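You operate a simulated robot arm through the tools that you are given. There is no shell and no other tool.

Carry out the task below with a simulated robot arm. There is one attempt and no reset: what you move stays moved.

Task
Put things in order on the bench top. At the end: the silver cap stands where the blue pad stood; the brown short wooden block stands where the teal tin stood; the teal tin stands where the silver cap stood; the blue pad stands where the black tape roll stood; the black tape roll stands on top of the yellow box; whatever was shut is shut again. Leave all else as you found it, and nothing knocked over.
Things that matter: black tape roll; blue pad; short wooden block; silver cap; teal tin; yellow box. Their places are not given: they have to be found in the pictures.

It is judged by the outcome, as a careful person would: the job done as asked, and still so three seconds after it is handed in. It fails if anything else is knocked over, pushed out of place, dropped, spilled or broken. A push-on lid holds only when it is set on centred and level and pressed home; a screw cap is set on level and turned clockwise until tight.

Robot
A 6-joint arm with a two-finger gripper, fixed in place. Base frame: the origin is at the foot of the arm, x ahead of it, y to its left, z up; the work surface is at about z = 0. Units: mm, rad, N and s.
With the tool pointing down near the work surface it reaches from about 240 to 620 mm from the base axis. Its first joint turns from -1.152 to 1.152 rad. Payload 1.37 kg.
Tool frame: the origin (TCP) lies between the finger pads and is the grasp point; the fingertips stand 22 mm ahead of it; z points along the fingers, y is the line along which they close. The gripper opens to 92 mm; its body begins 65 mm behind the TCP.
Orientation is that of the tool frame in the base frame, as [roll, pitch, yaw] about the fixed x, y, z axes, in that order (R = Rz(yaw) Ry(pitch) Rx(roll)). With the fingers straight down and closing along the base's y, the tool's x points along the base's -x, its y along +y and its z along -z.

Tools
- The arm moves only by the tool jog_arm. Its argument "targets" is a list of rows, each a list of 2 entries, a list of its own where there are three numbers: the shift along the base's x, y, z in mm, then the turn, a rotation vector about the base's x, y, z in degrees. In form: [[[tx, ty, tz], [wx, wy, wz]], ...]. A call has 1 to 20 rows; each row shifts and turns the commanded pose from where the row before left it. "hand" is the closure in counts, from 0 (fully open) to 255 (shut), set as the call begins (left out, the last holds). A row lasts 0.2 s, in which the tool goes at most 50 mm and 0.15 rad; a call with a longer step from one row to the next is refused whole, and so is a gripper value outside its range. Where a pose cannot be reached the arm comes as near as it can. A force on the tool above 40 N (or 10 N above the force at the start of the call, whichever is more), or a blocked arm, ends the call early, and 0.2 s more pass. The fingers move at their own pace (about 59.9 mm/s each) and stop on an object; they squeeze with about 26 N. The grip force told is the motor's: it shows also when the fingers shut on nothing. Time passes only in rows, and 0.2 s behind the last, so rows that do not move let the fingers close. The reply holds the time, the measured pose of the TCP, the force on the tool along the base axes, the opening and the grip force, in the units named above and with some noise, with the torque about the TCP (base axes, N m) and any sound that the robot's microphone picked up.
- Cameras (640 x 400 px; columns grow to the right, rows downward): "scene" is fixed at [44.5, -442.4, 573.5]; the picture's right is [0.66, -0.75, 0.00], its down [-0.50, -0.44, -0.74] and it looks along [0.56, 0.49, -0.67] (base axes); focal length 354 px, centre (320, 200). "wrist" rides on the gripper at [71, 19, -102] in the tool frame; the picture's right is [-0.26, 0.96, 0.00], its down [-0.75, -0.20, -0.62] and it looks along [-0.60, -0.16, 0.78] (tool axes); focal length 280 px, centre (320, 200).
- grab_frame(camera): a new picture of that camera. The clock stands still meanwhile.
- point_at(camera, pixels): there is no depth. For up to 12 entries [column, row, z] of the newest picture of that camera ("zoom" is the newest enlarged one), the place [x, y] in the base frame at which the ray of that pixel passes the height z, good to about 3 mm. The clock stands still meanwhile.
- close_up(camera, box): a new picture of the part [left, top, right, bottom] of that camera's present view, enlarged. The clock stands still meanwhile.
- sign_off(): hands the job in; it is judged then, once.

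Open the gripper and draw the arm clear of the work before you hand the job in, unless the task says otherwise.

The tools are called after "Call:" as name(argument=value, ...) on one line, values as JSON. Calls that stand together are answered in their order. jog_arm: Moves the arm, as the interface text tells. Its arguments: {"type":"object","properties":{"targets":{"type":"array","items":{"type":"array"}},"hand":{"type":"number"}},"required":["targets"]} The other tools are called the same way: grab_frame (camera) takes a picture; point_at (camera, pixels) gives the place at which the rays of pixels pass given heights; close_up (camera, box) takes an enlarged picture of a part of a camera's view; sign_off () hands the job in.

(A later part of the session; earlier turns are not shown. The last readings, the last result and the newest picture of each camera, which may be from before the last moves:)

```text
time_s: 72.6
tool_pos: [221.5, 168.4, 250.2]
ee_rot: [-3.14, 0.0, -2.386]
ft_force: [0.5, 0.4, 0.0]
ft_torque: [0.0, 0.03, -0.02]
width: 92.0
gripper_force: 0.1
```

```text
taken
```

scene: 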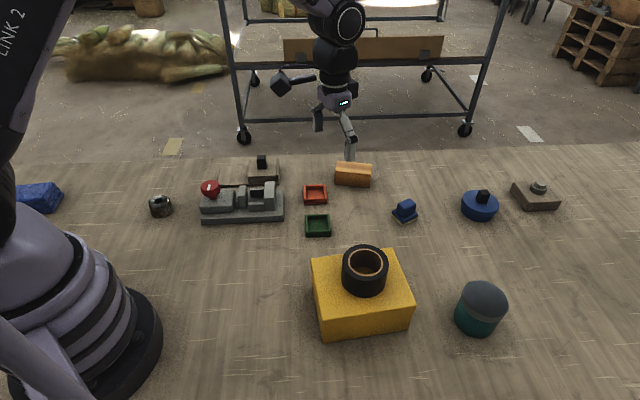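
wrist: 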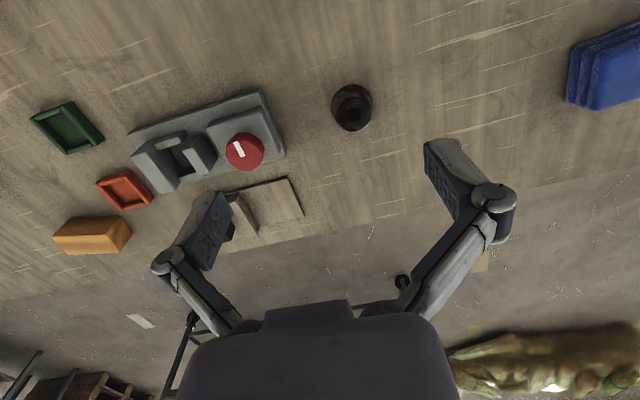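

The cap is at about (351,108) in the wrist view; I zoom in to measure it in both cameras.

Call:
close_up(camera="wrist", box=[319, 78, 383, 138])

Call:
close_up(camera="scene", box=[136, 188, 184, 222])

```text
6.67 times, centred on (351, 108) of wrist
```

zoom: 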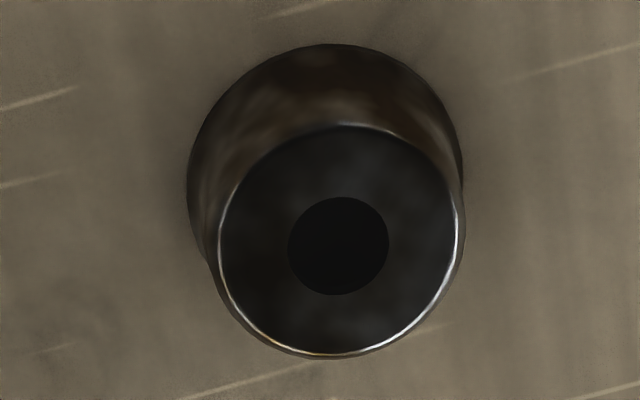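

```text
11.76 times, centred on (160, 205) of scene
```

zoom: 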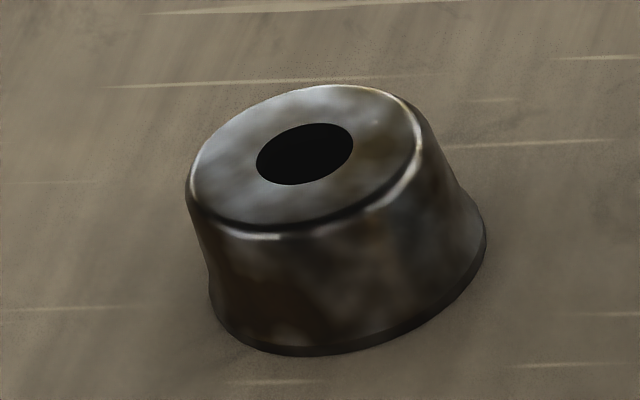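

Call:
point_at(camera="wrist", pixels=[[354, 114.3, 20], [354, 114.3, 30], [354, 114.3, 40], [335.5, 114.3, 30], [372.4, 114.3, 30], [331, 105, 0], [372.5, 105, 0], [351.7, 84.5, 0]])

Call:
point_at(camera="scene", pixels=[[158.7, 201.2, 20], [158.7, 201.2, 30], [158.7, 201.2, 40], [157, 217.7, 0], [151, 213.5, 0], [174, 205, 0]])

```text
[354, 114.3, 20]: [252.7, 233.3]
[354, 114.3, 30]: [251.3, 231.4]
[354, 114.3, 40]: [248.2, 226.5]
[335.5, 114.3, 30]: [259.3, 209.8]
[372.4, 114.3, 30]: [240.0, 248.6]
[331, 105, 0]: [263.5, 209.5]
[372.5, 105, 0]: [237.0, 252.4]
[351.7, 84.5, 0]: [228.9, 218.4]
```

```text
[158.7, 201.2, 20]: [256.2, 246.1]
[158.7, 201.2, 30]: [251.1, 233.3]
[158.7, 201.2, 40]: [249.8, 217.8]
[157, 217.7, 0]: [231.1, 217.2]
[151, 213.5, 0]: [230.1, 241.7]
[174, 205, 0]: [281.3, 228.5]
```

Cap: centre ≈ (250.4,230.7), height ≈ 32, top Ø43, base Ø50. I move above it, vertical tool, opening ~70 mm.

Call:
jog_arm(targets=[[[5.8, 12.5, -28], [0, 0, 0]], [[5.8, 12.5, -28], [0, 0, 0]], [[5.8, 12.5, -28], [0, 0, 0]], [[5.8, 12.5, -28], [0, 0, 0]], [[5.7, 12.3, -28], [0, 0, 0]], [[0, 0, 0], [0, 0, 0]]], hand=60)

Call:
close_up(camera="wrist", box=[200, 50, 440, 200])

```text
time_s: 74.0
tool_pos: [251.9, 231.1, 108.7]
ee_rot: [-3.141, 0.0, -2.388]
ft_force: [-0.2, -1.2, 0.1]
ft_torque: [0.02, 0.0, 0.0]
width: 70.4
gripper_force: 0.0
```

```text
2.67 times, centred on (320, 125) of wrist
```

zoom: 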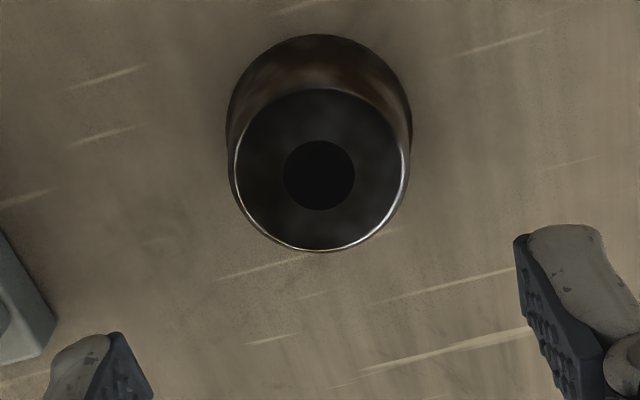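

Call:
point_at(camera="wrist", pixels=[[320.75, 113.75, 32], [320.75, 113.75, 32], [288, 113.75, 32], [353.4, 113.75, 32], [320.75, 83, 32], [320.75, 143.8, 32]])

```text
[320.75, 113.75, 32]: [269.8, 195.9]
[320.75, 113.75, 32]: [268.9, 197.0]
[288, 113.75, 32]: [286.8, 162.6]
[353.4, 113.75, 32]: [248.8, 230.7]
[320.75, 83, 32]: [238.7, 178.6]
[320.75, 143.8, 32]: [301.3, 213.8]
```

The wrist camera's stored picture was from the previous pose; I query through the zoom picture instead.

Call:
point_at(camera="zoom", pixels=[[322, 170, 32], [322, 170, 32], [235, 170, 32], [409, 170, 32], [322, 88, 32], [322, 250, 32]])

```text
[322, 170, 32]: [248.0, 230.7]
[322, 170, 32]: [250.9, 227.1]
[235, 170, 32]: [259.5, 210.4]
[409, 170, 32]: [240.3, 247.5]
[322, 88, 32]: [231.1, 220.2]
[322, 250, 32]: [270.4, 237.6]
```

The cap centre is ≈ (250.2,230); I descend to z≈28 with a 1 mm correction.

Call:
jog_arm(targets=[[[-0.6, -0.5, -20], [0, 0, 0]], [[-0.6, -0.5, -20], [0, 0, 0]], [[0, 0, -20], [0, 0, 0]], [[0, 0, -14], [0, 0, 0]], [[0, 0, -6], [0, 0, 0]], [[0, 0, 0], [0, 0, 0]]], hand=60)

Call:
grab_frame(camera="wrist")

Call:
close_up(camera="scene", box=[120, 150, 216, 225])

```text
time_s: 75.4
tool_pos: [248.5, 228.5, 29.8]
ee_rot: [-3.141, 0.0, -2.387]
ft_force: [0.7, 0.1, -0.6]
ft_torque: [0.02, 0.01, -0.03]
width: 70.2
gripper_force: 0.1
```

```text
taken
```

wrist: 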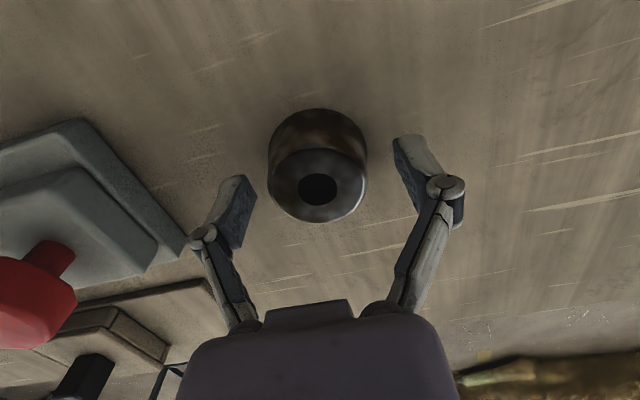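

```text
5.33 times, centred on (168, 188) of scene
```

zoom: 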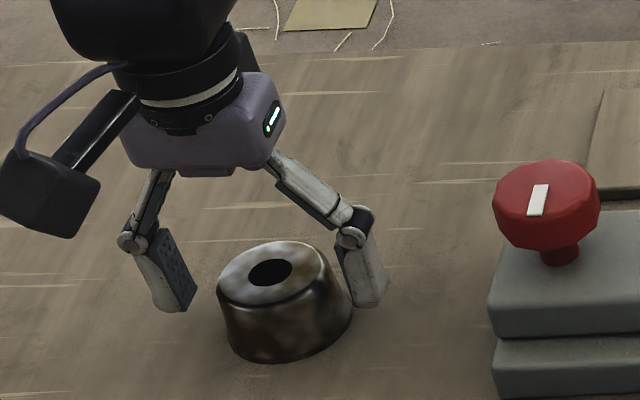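

The cap is centred between the fingers. I close on it.

Call:
jog_arm(targets=[[[0, 0, -1], [0, 0, 0]], [[0, 0, 0], [0, 0, 0]], [[0, 0, 0], [0, 0, 0]], [[0, 0, 0], [0, 0, 0]]], hand=255)

Call:
jog_arm(targets=[[[0, 0, 3], [0, 0, 0]], [[0, 0, 7], [0, 0, 0]], [[0, 0, 20], [0, 0, 0]], [[0, 0, 20], [0, 0, 0]], [[0, 0, 20], [0, 0, 0]], [[0, 0, 0], [0, 0, 0]]], hand=255)

Call:
grab_frame(camera="wrist")

Call:
close_up(camera="scene", box=[120, 140, 216, 215])

```text
time_s: 76.4
tool_pos: [248.3, 229.9, 28.3]
ee_rot: [-3.141, 0.0, -2.387]
ft_force: [0.6, -2.4, 7.5]
ft_torque: [-0.1, 0.02, 0.04]
width: 47.3
gripper_force: 26.3
```

```text
time_s: 77.8
tool_pos: [247.3, 229.5, 97.4]
ee_rot: [-3.141, 0.0, -2.386]
ft_force: [0.9, -0.4, -0.3]
ft_torque: [0.01, 0.02, 0.01]
width: 46.3
gripper_force: 25.8
```

```text
taken
```

wrist: 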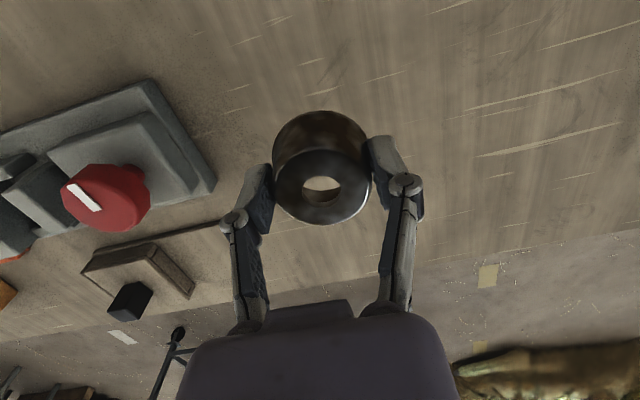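

```text
5.33 times, centred on (168, 178) of scene
```

zoom: 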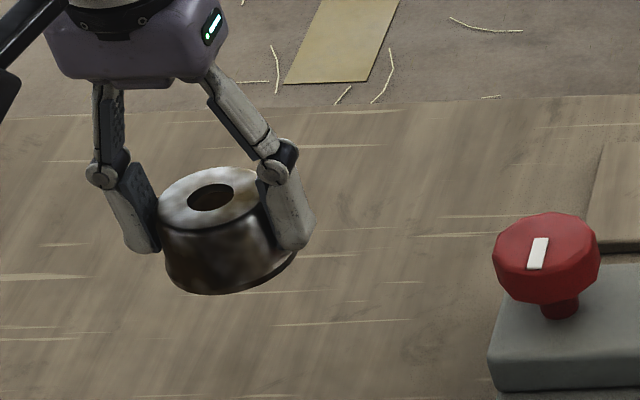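

Held (46 mm), cap level. I raise to z≈190 to clear the red-knob fixture and swing to above the pad's old spot.

Call:
jog_arm(targets=[[[0, 0, 30], [0, 0, 0]], [[0, 0, 30], [0, 0, 0]], [[0, 0, 30], [0, 0, 0]], [[11.2, -31.6, 0], [0, 0, -5.8]], [[11.2, -31.6, 0], [0, 0, -5.8]], [[11.2, -31.6, 0], [0, 0, -5.8]], [[11.2, -31.6, 0], [0, 0, -5.8]], [[11.2, -31.6, 0], [0, 0, -5.8]], [[11.2, -31.6, 0], [0, 0, -5.8]], [[11.2, -31.6, 0], [0, 0, -5.8]], [[11.2, -31.6, 0], [0, 0, -5.8]], [[0, 0, 0], [0, 0, 0]]], hand=255)

Call:
grab_frame(camera="wrist")

Call:
grab_frame(camera="scene")

```text
time_s: 80.4
tool_pos: [339.4, -23.5, 186.8]
ee_rot: [-3.141, -0.001, 3.085]
ft_force: [0.3, -0.1, 0.1]
ft_torque: [0.01, -0.01, 0.0]
width: 46.8
gripper_force: 25.5
```

```text
taken
```

wrist: 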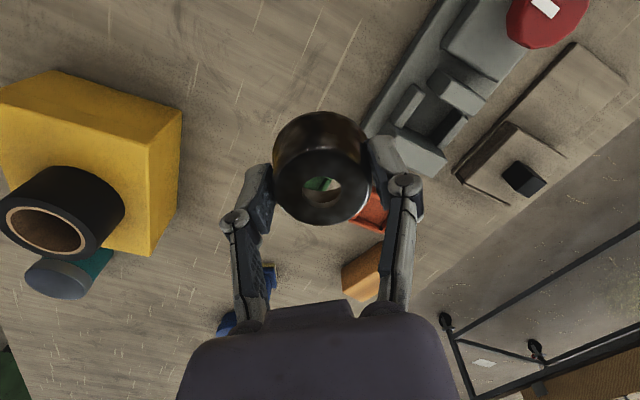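

```text
taken
```

scene: 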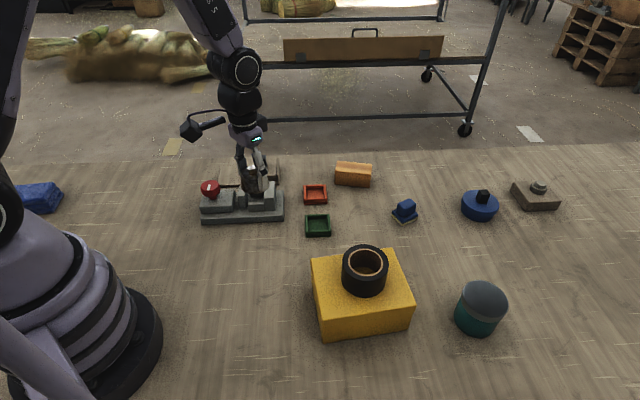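

Aligned over (338,-23). I descend to z≈42 and then step down to contact.

Call:
jog_arm(targets=[[[-1, 0, -35], [0, 0, 0]], [[-0.5, 0, -35], [0, 0, 0]], [[0, 0, -35], [0, 0, 0]], [[0, 0, -25], [0, 0, 0]], [[0, 0, -12], [0, 0, 0]], [[0, 0, 0], [0, 0, 0]]], hand=255)

Call:
close_up(camera="scene", box=[200, 160, 344, 260])

```text
time_s: 81.8
tool_pos: [337.0, -23.6, 46.4]
ee_rot: [3.141, 0.0, 3.086]
ft_force: [-0.7, -0.6, 0.0]
ft_torque: [0.0, 0.01, 0.01]
width: 46.2
gripper_force: 26.0
```

```text
4.00 times, centred on (272, 210) of scene
```

zoom: 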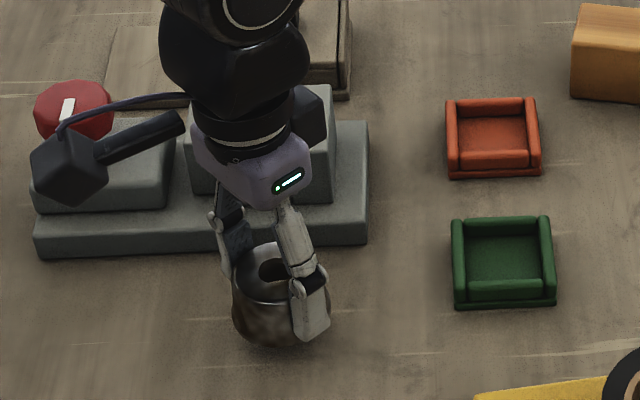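

About 15 mm to go; I lower in 3 mm then finer steps.

Call:
jog_arm(targets=[[[0, 0, -3], [0, 0, 0]], [[0, 0, -3], [0, 0, 0]], [[0, 0, -2], [0, 0, 0]], [[0, 0, -2], [0, 0, 0]], [[0, 0, 0], [0, 0, 0]]], hand=255)

Call:
jog_arm(targets=[[[0, 0, -1], [0, 0, 0]], [[0, 0, -1], [0, 0, 0]], [[0, 0, 0], [0, 0, 0]]], hand=255)

```text
time_s: 83.0
tool_pos: [335.9, -22.6, 36.1]
ee_rot: [3.141, 0.001, 3.086]
ft_force: [0.3, 0.3, -0.1]
ft_torque: [0.01, 0.0, 0.04]
width: 46.4
gripper_force: 25.9
```

```text
time_s: 83.8
tool_pos: [336.1, -23.1, 34.5]
ee_rot: [-3.14, 0.001, 3.086]
ft_force: [0.6, -0.1, -0.4]
ft_torque: [0.0, 0.0, 0.01]
width: 46.4
gripper_force: 26.5
```

No contact yet at z≈34.5; I keep stepping down by 1 mm.

Call:
jog_arm(targets=[[[0, 0, -1], [0, 0, 0]], [[0, 0, -1], [0, 0, 0]], [[0, 0, 0], [0, 0, 0]]], hand=255)

Call:
jog_arm(targets=[[[0, 0, -1], [0, 0, 0]], [[0, 0, -1], [0, 0, 0]], [[0, 0, 0], [0, 0, 0]]], hand=255)

```text
time_s: 84.6
tool_pos: [336.4, -23.5, 32.4]
ee_rot: [3.14, 0.002, 3.085]
ft_force: [0.9, -0.2, 0.0]
ft_torque: [0.0, -0.01, 0.02]
width: 46.2
gripper_force: 25.8
```

```text
time_s: 85.4
tool_pos: [335.7, -23.3, 30.1]
ee_rot: [-3.141, 0.001, 3.085]
ft_force: [0.6, -0.6, -0.6]
ft_torque: [0.01, 0.01, 0.02]
width: 46.1
gripper_force: 25.5
```

Still no contact at z≈30; two more 1 mm steps.

Call:
jog_arm(targets=[[[0, 0, -1], [0, 0, 0]], [[0, 0, 0], [0, 0, 0]]], hand=255)

Call:
jog_arm(targets=[[[0, 0, -0.8], [0, 0, 0]], [[0, 0, 0], [0, 0, 0]]], hand=255)

```text
time_s: 86.0
tool_pos: [335.8, -21.3, 29.0]
ee_rot: [-3.141, -0.001, 3.086]
ft_force: [0.5, 0.2, -0.1]
ft_torque: [-0.01, -0.05, 0.01]
width: 46.2
gripper_force: 26.2
```

```text
time_s: 86.6
tool_pos: [336.5, -22.9, 28.2]
ee_rot: [-3.141, 0.001, 3.084]
ft_force: [-0.2, -0.6, 0.0]
ft_torque: [-0.01, 0.0, -0.02]
width: 46.1
gripper_force: 25.5
```

Call:
jog_arm(targets=[[[0, 0, -0.8], [0, 0, 0]], [[0, 0, 0], [0, 0, 0]]], hand=255)

Call:
close_up(camera="scene", box=[224, 200, 304, 260])

```text
time_s: 87.2
tool_pos: [336.1, -23.4, 28.3]
ee_rot: [-3.141, 0.0, 3.084]
ft_force: [-0.4, 3.2, 10.3]
ft_torque: [-0.06, 0.03, 0.01]
width: 46.2
gripper_force: 26.3
```

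```text
6.67 times, centred on (264, 230) of scene
```

zoom: 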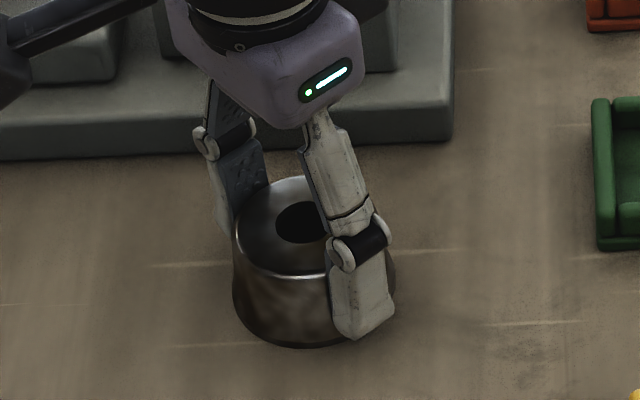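

Contact at z≈28.3 (10 N), the cap sits level on the bench. I open to ~70 mm to release, then check.

Call:
jog_arm(targets=[[[0, 0, 0], [0, 0, 0]], [[0, 0, 0], [0, 0, 0]], [[0, 0, 0], [0, 0, 0]]], hand=60)

Call:
jog_arm(targets=[[[0, 0, 20], [0, 0, 0]], [[0, 0, 30], [0, 0, 0]], [[0, 0, 40], [0, 0, 0]], [[0, 0, 40], [0, 0, 0]], [[0, 0, 40], [0, 0, 0]], [[0, 0, 40], [0, 0, 0]], [[0, 0, 0], [0, 0, 0]]], hand=60)

Call:
grab_frame(camera="wrist")

Call:
grab_frame(camera="scene")

```text
time_s: 88.0
tool_pos: [335.6, -22.9, 27.3]
ee_rot: [-3.14, -0.001, 3.087]
ft_force: [0.0, 0.0, -0.5]
ft_torque: [-0.01, 0.02, 0.04]
width: 70.5
gripper_force: 0.1
```

```text
time_s: 89.6
tool_pos: [337.1, -24.7, 238.1]
ee_rot: [3.142, 0.0, 3.086]
ft_force: [0.2, 0.2, 0.2]
ft_torque: [0.02, -0.01, -0.01]
width: 70.4
gripper_force: 0.0
```

```text
taken
```

wrist: 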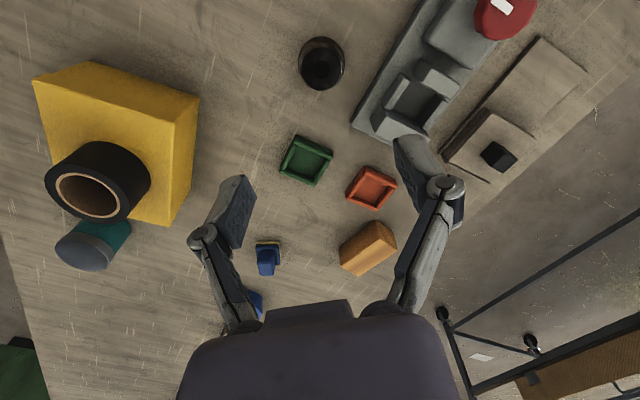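

```text
taken
```

scene: 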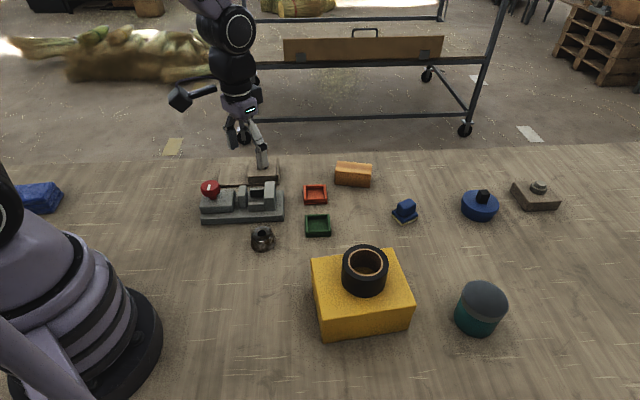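

Cap now stands on the pad's old spot. Next I swing towards the teal tin for a closer look, staying above the roll.

Call:
jog_arm(targets=[[[-6, -40.9, 4], [0, 0, -6.6]], [[-6, -40.9, 4], [0, 0, -6.6]], [[-6, -40.9, 4], [0, 0, -6.6]], [[-6, -40.9, 4], [0, 0, -6.6]], [[-6, -40.9, 4], [0, 0, -6.6]], [[-6, -40.9, 4], [0, 0, -6.6]], [[10, -9, 0], [0, 0, 0]], [[0, 0, 0], [0, 0, 0]]], hand=0)

Call:
grab_frame(camera="wrist")

Call:
grab_frame(camera="scene")

```text
time_s: 91.4
tool_pos: [312.0, -278.7, 262.4]
ee_rot: [3.141, -0.001, 2.394]
ft_force: [0.0, -0.8, 1.4]
ft_torque: [0.01, 0.03, 0.01]
width: 92.2
gripper_force: 0.2
```

```text
taken
```

wrist: 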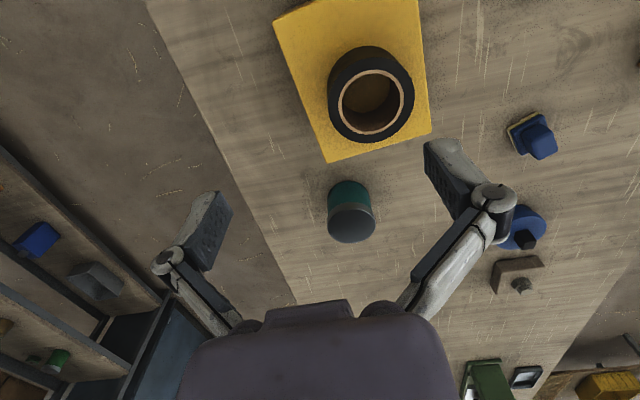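

```text
taken
```

scene: 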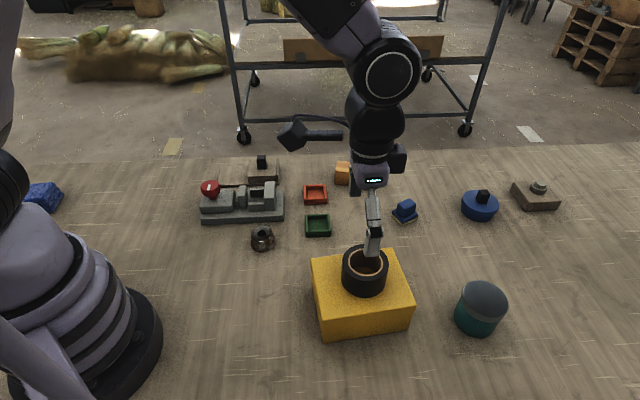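

The tin is at (350,212) in the wrist view; I zoom in both cameras to measure it.

Call:
close_up(camera="wrist", box=[310, 170, 390, 250])

Call:
close_up(camera="scene", box=[440, 275, 520, 340])

```text
5.00 times, centred on (350, 210) of wrist
```

zoom: 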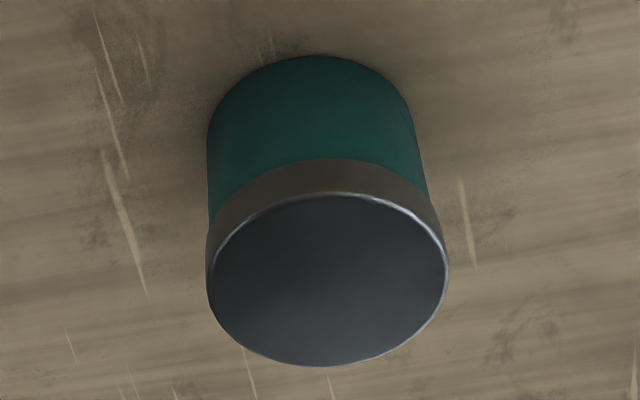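

```text
6.15 times, centred on (480, 308) of scene
```

zoom: 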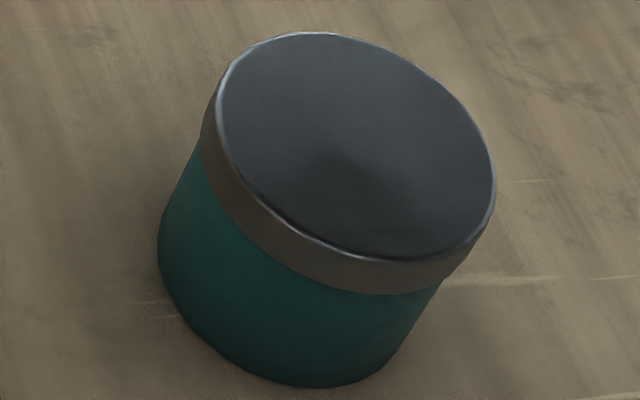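

Call:
point_at(camera="wrist", pixels=[[351.5, 226, 55], [351.5, 226, 65], [351.5, 226, 75], [327.4, 226, 65], [375.6, 226, 65], [349.4, 181, 0], [328, 197, 0], [372, 197, 0]])

Call:
point_at(camera="scene", pixels=[[485.7, 299.2, 55], [485.7, 299.2, 65], [485.7, 299.2, 75], [481.6, 338.6, 0], [454, 313, 0], [498.5, 321, 20]])

```text
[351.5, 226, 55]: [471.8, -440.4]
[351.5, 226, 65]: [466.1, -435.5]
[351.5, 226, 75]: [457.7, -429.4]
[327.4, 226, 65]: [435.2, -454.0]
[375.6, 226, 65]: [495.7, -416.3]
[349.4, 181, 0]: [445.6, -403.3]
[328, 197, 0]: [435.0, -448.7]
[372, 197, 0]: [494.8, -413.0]
```

```text
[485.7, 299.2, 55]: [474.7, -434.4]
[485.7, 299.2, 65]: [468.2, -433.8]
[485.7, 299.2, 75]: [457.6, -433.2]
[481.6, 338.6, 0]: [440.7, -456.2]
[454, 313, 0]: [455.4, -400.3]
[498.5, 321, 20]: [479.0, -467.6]
```

Tin: centre ≈ (465,-433), body Ø≈68, lid Ø≈71, height ≈66 with lid edge at ≈50. I approach above it with the 12° outward tilt.

Call:
jog_arm(targets=[[[25.5, -25.7, -18.7], [-2.04, -2.2, 0]], [[25.5, -25.7, -18.7], [-2.04, -2.2, 0]], [[25.5, -25.7, -18.7], [-2.04, -2.2, 0]], [[25.5, -25.7, -18.7], [-2.04, -2.2, 0]], [[25.5, -25.7, -18.7], [0, 0, 0]], [[25.5, -25.7, -18.7], [0, 0, 0]], [[0, 0, 0], [0, 0, 0]]], hand=0)

Call:
grab_frame(camera="wrist")

Call:
close_up(camera="wrist", box=[240, 0, 400, 140])

```text
time_s: 93.0
tool_pos: [462.8, -433.4, 147.9]
ee_rot: [-3.142, 0.211, 2.395]
ft_force: [-0.3, 0.0, -1.2]
ft_torque: [-0.01, 0.01, 0.0]
width: 92.5
gripper_force: 0.0
```

```text
taken
```

wrist: 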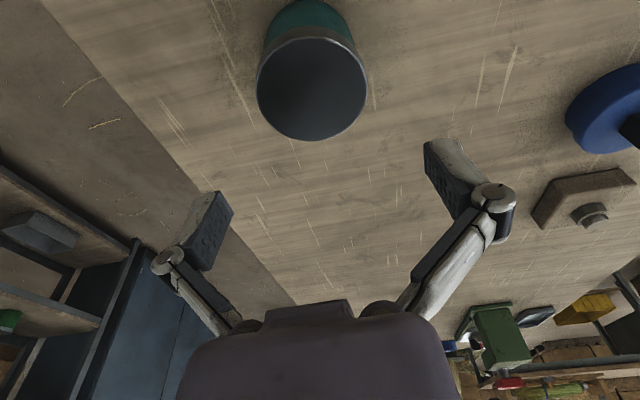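

```text
2.86 times, centred on (320, 70) of wrist
```

zoom: 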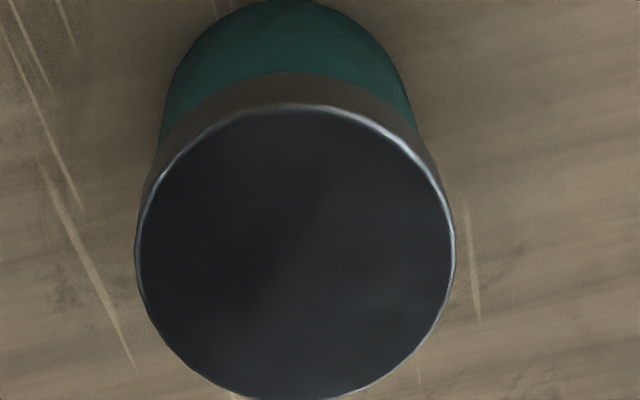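

Call:
point_at(camera="wrist", pixels=[[311.4, 88.4, 66], [311.4, 88.4, 66], [311.4, 88.4, 66], [255.3, 88.4, 66], [367.6, 88.4, 66], [311.4, 36.7, 66], [311.4, 140, 66]])

```text
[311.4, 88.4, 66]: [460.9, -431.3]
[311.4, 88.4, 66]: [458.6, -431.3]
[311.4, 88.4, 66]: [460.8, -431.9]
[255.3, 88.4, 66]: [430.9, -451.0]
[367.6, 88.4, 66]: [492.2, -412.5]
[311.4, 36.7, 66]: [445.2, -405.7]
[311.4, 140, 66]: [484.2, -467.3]
```

Tin centre ≈ (463,-433), matching the TCP. I descend with tilt to z≈26.

Call:
jog_arm(targets=[[[0, 0, -25], [0, 0, 0]], [[0, 0, -25], [0, 0, 0]], [[0, 0, -25], [0, 0, 0]], [[0, 0, -25], [0, 0, 0]], [[0, 0, -15], [0, 0, 0]], [[0, 0, -7], [0, 0, 0]], [[0, 0, 0], [0, 0, 0]]], hand=0)

Call:
grab_frame(camera="wrist")

Call:
close_up(camera="scene", box=[410, 240, 538, 340])

```text
time_s: 94.6
tool_pos: [463.3, -432.1, 27.6]
ee_rot: [-3.141, 0.209, 2.396]
ft_force: [-0.8, 0.4, 0.0]
ft_torque: [0.02, -0.01, 0.01]
width: 92.0
gripper_force: 0.1
```

```text
taken
```

wrist: 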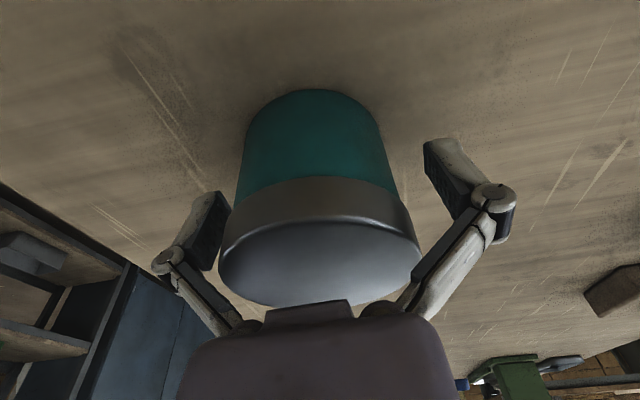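

```text
4.00 times, centred on (474, 290) of scene
```

zoom: 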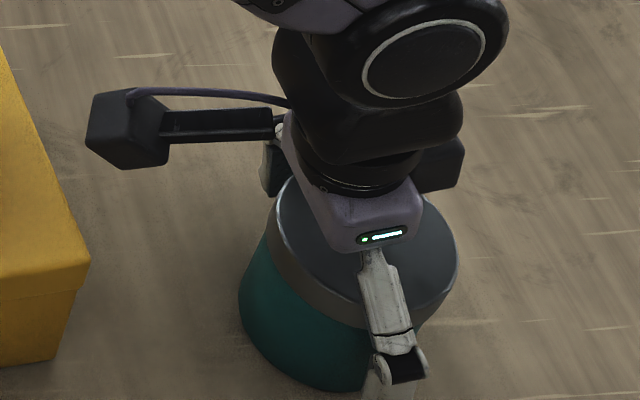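

The fingers straddle the teal body below the lid. I close.

Call:
jog_arm(targets=[[[0, 0, 0], [0, 0, 0]], [[0, 0, 0], [0, 0, 0]], [[0, 0, 0], [0, 0, 0]], [[0, 0, 0], [0, 0, 0]]], hand=255)

Call:
grab_frame(camera="wrist")

```text
time_s: 95.6
tool_pos: [463.4, -433.8, 30.1]
ee_rot: [3.14, 0.213, 2.396]
ft_force: [-8.4, 4.3, 22.7]
ft_torque: [0.02, -0.03, 0.03]
width: 75.2
gripper_force: 25.9
```

```text
taken
```

wrist: 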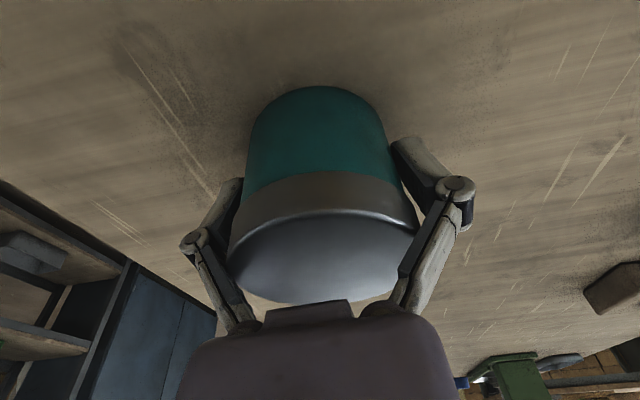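

Width 75 mm with 23 N upward push; I look closely whether the tips touch the table or the pads bear on the lid.

Call:
close_up(camera="wrist", box=[170, 70, 490, 310])

Call:
close_up(camera="scene", box=[430, 260, 526, 345])

```text
1.67 times, centred on (330, 190) of wrist
```

zoom: 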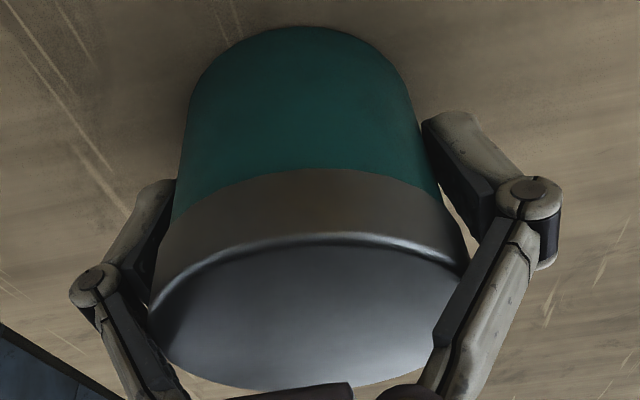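

```text
4.71 times, centred on (478, 302) of scene
```

zoom: 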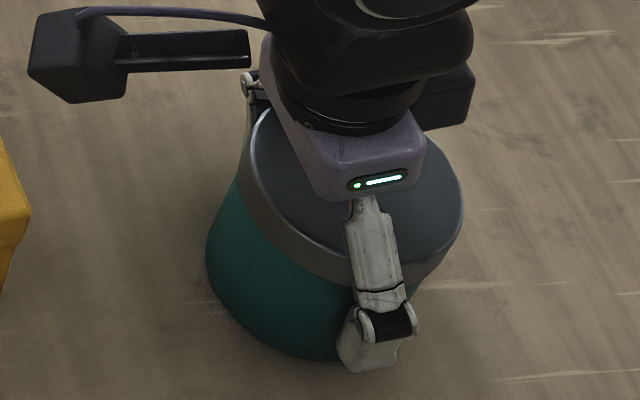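

The inner finger links bear on the wider lid rim at this near-vertical pose, which could work the lid loose. I release, and will instead grip the body low with a strongly leaned tool so nothing touches the lid.

Call:
jog_arm(targets=[[[0, 0, 0], [0, 0, 0]], [[0, 0, 0], [0, 0, 0]], [[0, 0, 0], [0, 0, 0]]], hand=0)

Call:
grab_frame(camera="wrist")

```text
time_s: 96.4
tool_pos: [463.5, -432.1, 27.6]
ee_rot: [-3.14, 0.211, 2.394]
ft_force: [-0.2, -0.4, -0.4]
ft_torque: [0.0, 0.02, 0.02]
width: 91.9
gripper_force: 0.1
```

```text
taken
```

wrist: 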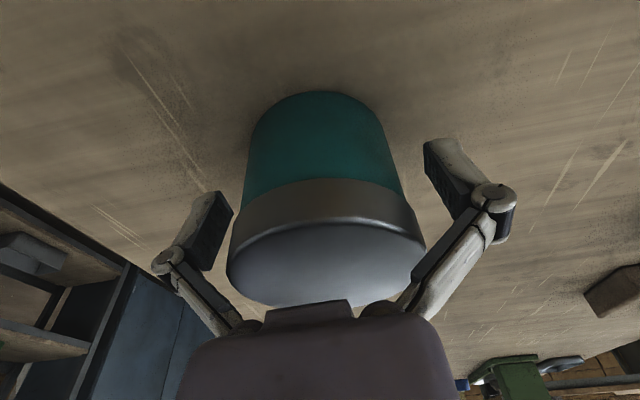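

Tin and lid are intact and upright. I raise, pull back to a comfortable place and untilt.

Call:
jog_arm(targets=[[[0, 0, 30], [0, 0, 0]], [[0, 0, 45], [0, 0, 0]], [[0, 0, 45], [0, 0, 0]], [[0, 0, 45], [0, 0, 0]], [[-10, 25, 20], [2.04, 2.2, 0]], [[-10, 25, 20], [2.04, 2.2, 0]], [[-10, 25, 15], [2.04, 2.2, 0]], [[-5, 10, 10], [2.04, 2.2, 0]], [[0, 0, 0], [0, 0, 0]]], hand=0)

Call:
grab_frame(camera="scene")

```text
time_s: 98.4
tool_pos: [430.4, -347.8, 257.6]
ee_rot: [-3.141, -0.003, 2.396]
ft_force: [-0.5, -0.5, -0.1]
ft_torque: [0.02, 0.02, 0.01]
width: 91.7
gripper_force: 0.0
```

```text
taken
```

scene: 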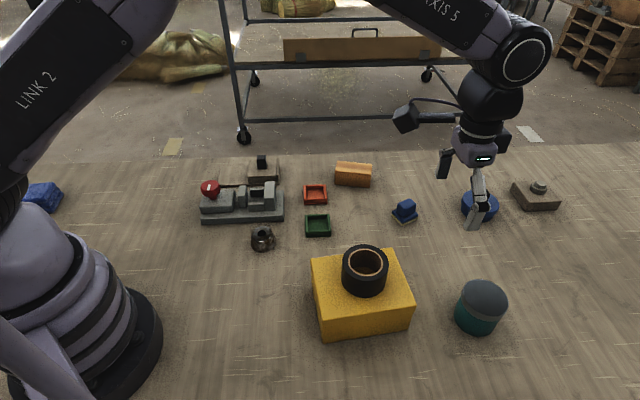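

All well. Now I turn the tool by about +130° about the vertical (checking that the wrist allows it).

Call:
jog_arm(targets=[[[0, 0, 0], [0, 0, 8.1]], [[0, 0, 0], [0, 0, 8.1]], [[0, 0, 0], [0, 0, 8.1]], [[0, 0, 0], [0, 0, 8.1]], [[0, 0, 0], [0, 0, 8.1]], [[0, 0, 0], [0, 0, 8.1]], [[0, 0, 0], [0, 0, 8.1]], [[0, 0, 0], [0, 0, 8.1]], [[0, 0, 0], [0, 0, 8.1]], [[0, 0, 0], [0, 0, 8.1]], [[0, 0, 0], [0, 0, 8.1]], [[0, 0, 0], [0, 0, 8.1]], [[0, 0, 0], [0, 0, 8.1]], [[0, 0, 0], [0, 0, 8.1]], [[0, 0, 0], [0, 0, 8.1]], [[0, 0, 0], [0, 0, 8.1]]], hand=0)

```text
time_s: 101.8
tool_pos: [428.8, -346.8, 257.5]
ee_rot: [-3.14, 0.001, -1.625]
ft_force: [-0.6, -0.4, 0.3]
ft_torque: [0.03, -0.02, 0.01]
width: 92.1
gripper_force: 0.0
```

Yaw is at -93°. Now I lean the tool 45° toward -y (palm on the +y side), in place at this safe height.

Call:
jog_arm(targets=[[[0, 0, 0], [-7.49, 0.39, 0]], [[0, 0, 0], [-7.49, 0.39, 0]], [[0, 0, 0], [-7.49, 0.39, 0]], [[0, 0, 0], [-7.49, 0.39, 0]], [[0, 0, 0], [-7.49, 0.39, 0]], [[0, 0, 0], [-7.49, 0.39, 0]], [[0, 0, 0], [0, 0, 0]]], hand=0)

Call:
grab_frame(camera="scene")

Call:
grab_frame(camera="wrist")

```text
time_s: 103.4
tool_pos: [428.1, -347.5, 258.2]
ee_rot: [-3.139, -0.788, -1.627]
ft_force: [0.6, 0.6, -0.3]
ft_torque: [0.01, 0.02, 0.0]
width: 92.1
gripper_force: 0.0
```

```text
taken
```

scene: 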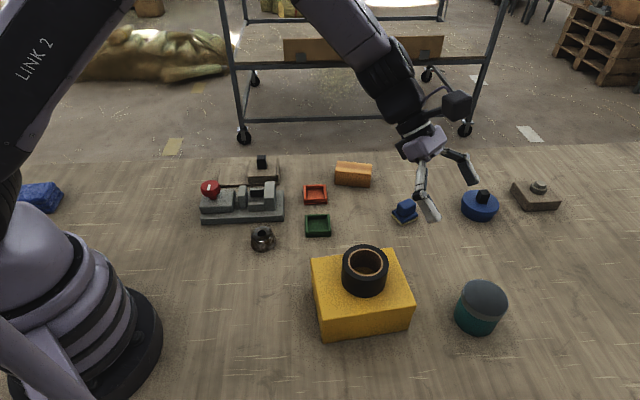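

```text
taken
```

wrist: 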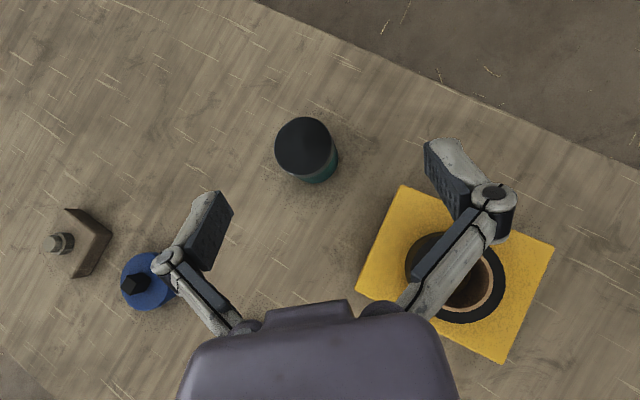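

The leaned pose is reached and the camera sees the tin from above. I move to above the tin at z≈150 and re-measure it.

Call:
jog_arm(targets=[[[8.75, -21.4, -27], [0, 0, 0]], [[8.75, -21.4, -27], [0, 0, 0]], [[8.75, -21.4, -27], [0, 0, 0]], [[8.75, -21.4, -27], [0, 0, 0]], [[0, 0, 0], [0, 0, 0]]], hand=0)

Call:
grab_frame(camera="wrist")

Call:
grab_frame(camera="scene")

```text
time_s: 104.6
tool_pos: [463.4, -431.8, 151.3]
ee_rot: [-3.14, -0.786, -1.629]
ft_force: [0.1, -0.8, 0.4]
ft_torque: [-0.02, 0.01, -0.02]
width: 92.1
gripper_force: 0.2
```

```text
taken
```

wrist: 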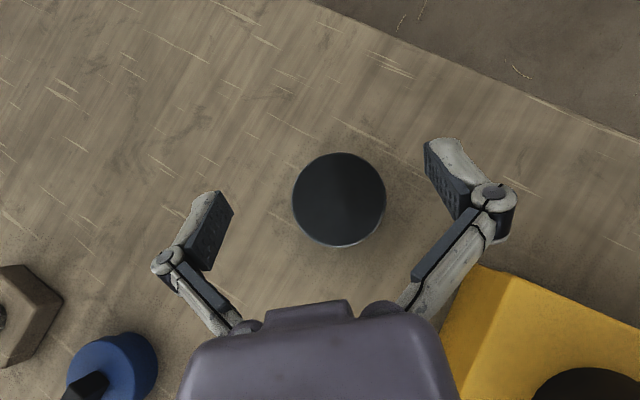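

```text
taken
```

scene: 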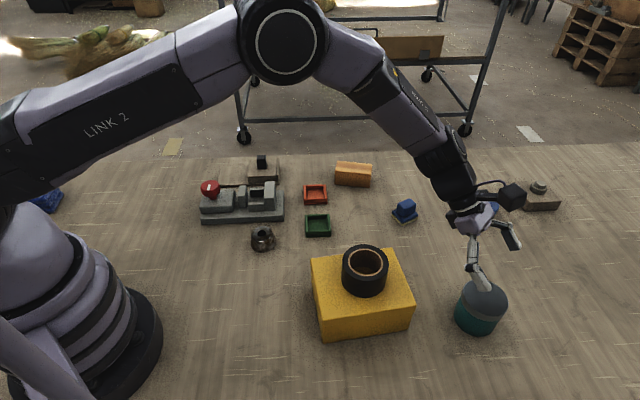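

The camera looks straight down at the lid (circle centred near (339,200)); I get its position.

Call:
point_at(camera="wrist", pixels=[[339, 200, 66], [339, 200, 66], [292, 200, 66], [386, 200, 66], [339, 153, 66], [339, 247, 66]])

Call:
close_up(camera="wrist", box=[270, 130, 410, 270])

```text
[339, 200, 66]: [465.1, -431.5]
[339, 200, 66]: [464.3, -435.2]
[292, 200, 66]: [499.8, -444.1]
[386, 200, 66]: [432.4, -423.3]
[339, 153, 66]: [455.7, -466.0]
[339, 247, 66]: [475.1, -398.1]
```

```text
2.86 times, centred on (340, 200) of wrist
```

zoom: 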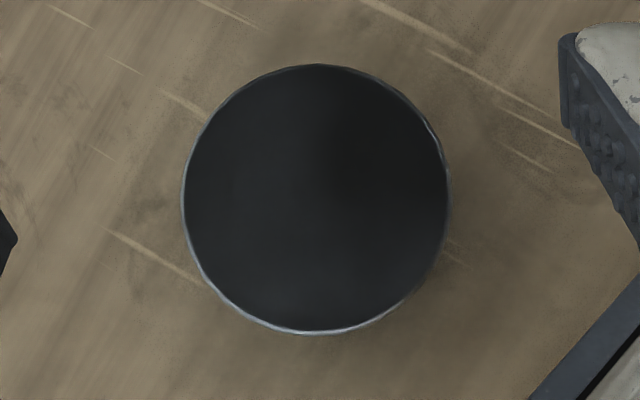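

Tin centre ≈ (465.2,-433.1), Ø≈70.5. I descend straight down with the leaned tool to z≈28.

Call:
jog_arm(targets=[[[1.8, -1.3, -25], [0, 0, 0]], [[0, 0, -25], [0, 0, 0]], [[0, 0, -25], [0, 0, 0]], [[0, 0, -25], [0, 0, 0]], [[0, 0, -15], [0, 0, 0]], [[0, 0, 0], [0, 0, 0]]], hand=0)

Call:
grab_frame(camera="wrist")

Call:
close_up(camera="scene", box=[400, 200, 544, 340])

```text
time_s: 106.0
tool_pos: [463.3, -432.8, 33.7]
ee_rot: [-3.135, -0.786, -1.629]
ft_force: [-0.8, 0.3, 1.0]
ft_torque: [0.02, 0.02, -0.03]
width: 92.0
gripper_force: 0.1
```

```text
taken
```

wrist: 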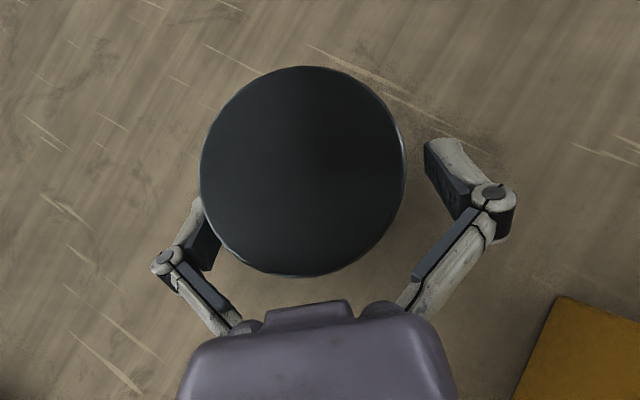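

```text
2.86 times, centred on (472, 270) of scene
```

zoom: 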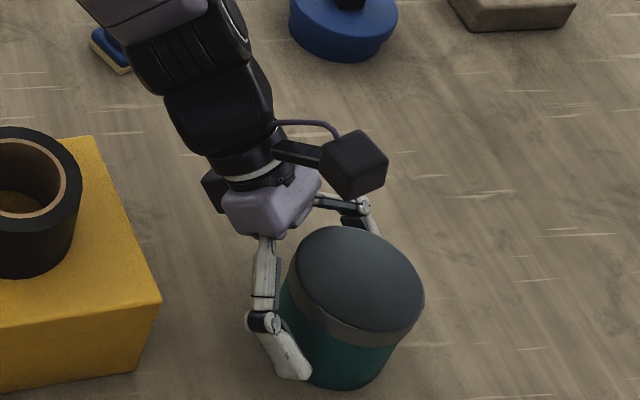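

Good clearance all round. I lower the last 5 mm and close on the teal body.

Call:
jog_arm(targets=[[[1, 0, -5], [0, 0, 0]], [[0, 0, 0], [0, 0, 0]]], hand=0)

Call:
jog_arm(targets=[[[0, 0, 0], [0, 0, 0]], [[0, 0, 0], [0, 0, 0]], [[0, 0, 0], [0, 0, 0]], [[0, 0, 0], [0, 0, 0]]], hand=255)

Call:
grab_frame(camera="wrist")

Call:
close_up(camera="scene", box=[430, 250, 526, 340])

```text
time_s: 106.6
tool_pos: [465.4, -432.5, 29.8]
ee_rot: [-3.137, -0.787, -1.629]
ft_force: [-0.6, -0.1, -0.5]
ft_torque: [0.04, -0.01, -0.01]
width: 92.1
gripper_force: 0.0
```

```text
time_s: 107.6
tool_pos: [464.6, -433.3, 30.2]
ee_rot: [-3.136, -0.785, -1.63]
ft_force: [-0.1, 2.0, 3.2]
ft_torque: [0.05, 0.03, 0.0]
width: 66.9
gripper_force: 25.9
```

```text
taken
```

wrist: 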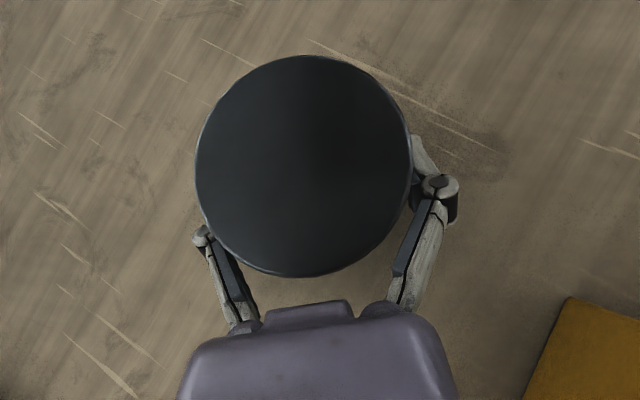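

```text
4.44 times, centred on (478, 295) of scene
```

zoom: 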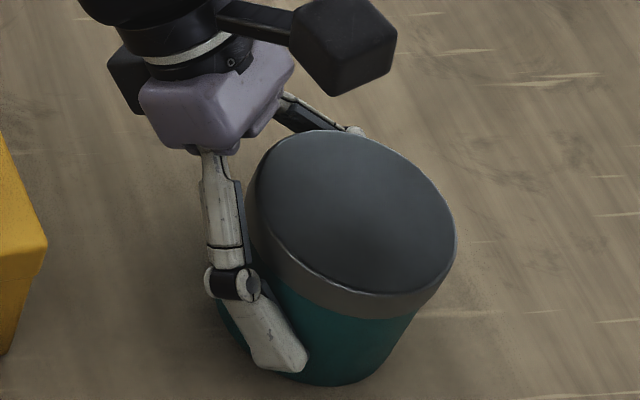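

Gripped on the body at 66.9 mm with almost no vertical push. I lift gently and look.

Call:
jog_arm(targets=[[[0, 0, 3], [0, 0, 0]], [[0, 0, 7], [0, 0, 0]], [[0, 0, 15], [0, 0, 0]], [[0, 0, 0], [0, 0, 0]]], hand=255)

Call:
close_up(camera="scene", box=[400, 220, 544, 340])

```text
time_s: 108.6
tool_pos: [466.5, -433.6, 54.8]
ee_rot: [-3.139, -0.786, -1.628]
ft_force: [0.2, 0.4, -2.6]
ft_torque: [0.0, -0.01, 0.0]
width: 67.0
gripper_force: 25.9
```

```text
3.33 times, centred on (472, 280) of scene
```

zoom: 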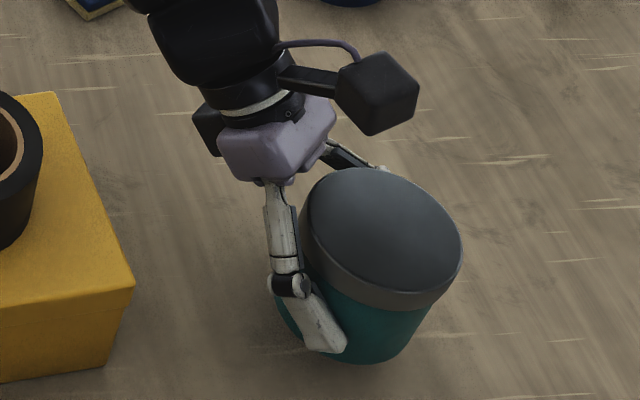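

The tin is level and held by its body. I raise it to z≈215 and carry it, orientation unchanged, halfway towards the cap's old spot.

Call:
jog_arm(targets=[[[0, 0, 40], [0, 0, 0]], [[0, 0, 40], [0, 0, 0]], [[0, 0, 40], [0, 0, 0]], [[0, 0, 40], [0, 0, 0]], [[-13.4, 41.4, 0], [0, 0, 0]], [[-13.4, 41.4, 0], [0, 0, 0]], [[-13.4, 41.4, 0], [0, 0, 0]], [[-13.4, 41.4, 0], [0, 0, 0]], [[-13.4, 41.4, 0], [0, 0, 0]], [[-13.4, 41.4, 0], [0, 0, 0]], [[-13.4, 41.4, 0], [0, 0, 0]], [[-13.4, 41.4, 0], [0, 0, 0]], [[0, 0, 0], [0, 0, 0]]], hand=255)

Call:
grab_frame(camera="scene")

```text
time_s: 111.4
tool_pos: [359.5, -103.6, 215.8]
ee_rot: [-3.138, -0.785, -1.627]
ft_force: [-0.3, 0.1, -1.0]
ft_torque: [-0.01, 0.01, 0.0]
width: 66.9
gripper_force: 25.8
```

```text
taken
```

scene: 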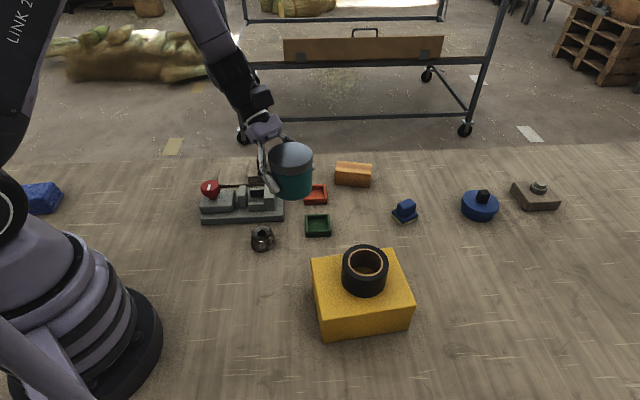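

Still steady. I continue the carry to above (250,230).

Call:
jog_arm(targets=[[[-13.6, 41.7, 0], [0, 0, 0]], [[-13.6, 41.7, 0], [0, 0, 0]], [[-13.6, 41.7, 0], [0, 0, 0]], [[-13.6, 41.7, 0], [0, 0, 0]], [[-13.6, 41.7, 0], [0, 0, 0]], [[-13.6, 41.7, 0], [0, 0, 0]], [[-13.6, 41.7, 0], [0, 0, 0]], [[-13.6, 41.7, 0], [0, 0, 0]], [[0, 0, 0], [0, 0, 0]]], hand=255)

Call:
grab_frame(camera="scene")

Call:
grab_frame(camera="wrist")

```text
time_s: 113.4
tool_pos: [250.2, 231.6, 214.5]
ee_rot: [-3.139, -0.785, -1.627]
ft_force: [0.0, 0.0, -1.2]
ft_torque: [0.01, 0.0, -0.01]
width: 66.7
gripper_force: 26.1
```

```text
taken
```

scene: 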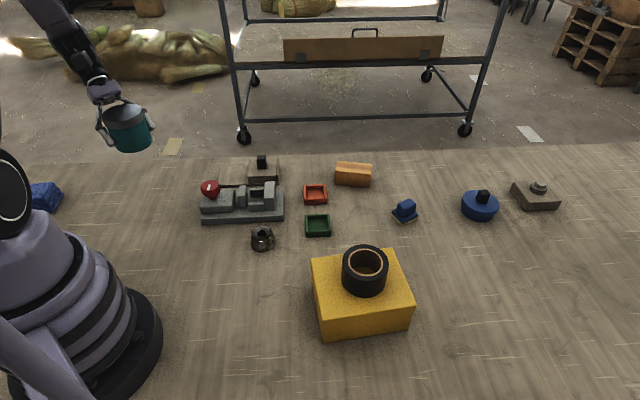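

```text
taken
```

wrist: 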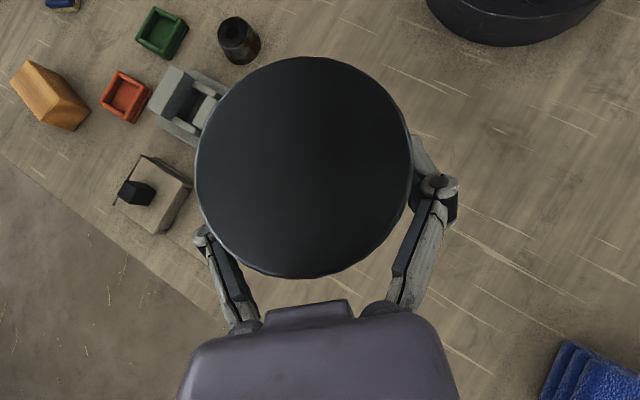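

Over the cap's old spot. I descend in a few steps to just above the bench.

Call:
jog_arm(targets=[[[0, -1, -30], [0, 0, 0]], [[0, 0, -30], [0, 0, 0]], [[0, 0, -30], [0, 0, 0]], [[0, 0, -30], [0, 0, 0]], [[0, 0, -25], [0, 0, 0]], [[0, 0, -20], [0, 0, 0]], [[0, 0, 0], [0, 0, 0]]], hand=255)

Call:
close_up(camera="scene", box=[80, 110, 240, 230])

```text
time_s: 115.0
tool_pos: [249.5, 229.3, 48.8]
ee_rot: [-3.139, -0.786, -1.628]
ft_force: [0.9, -0.3, -2.4]
ft_torque: [-0.03, 0.0, -0.03]
width: 67.0
gripper_force: 26.0
```

```text
3.33 times, centred on (160, 170) of scene
```

zoom: 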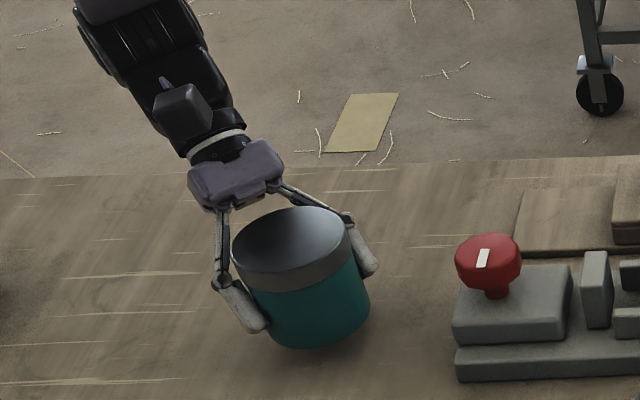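

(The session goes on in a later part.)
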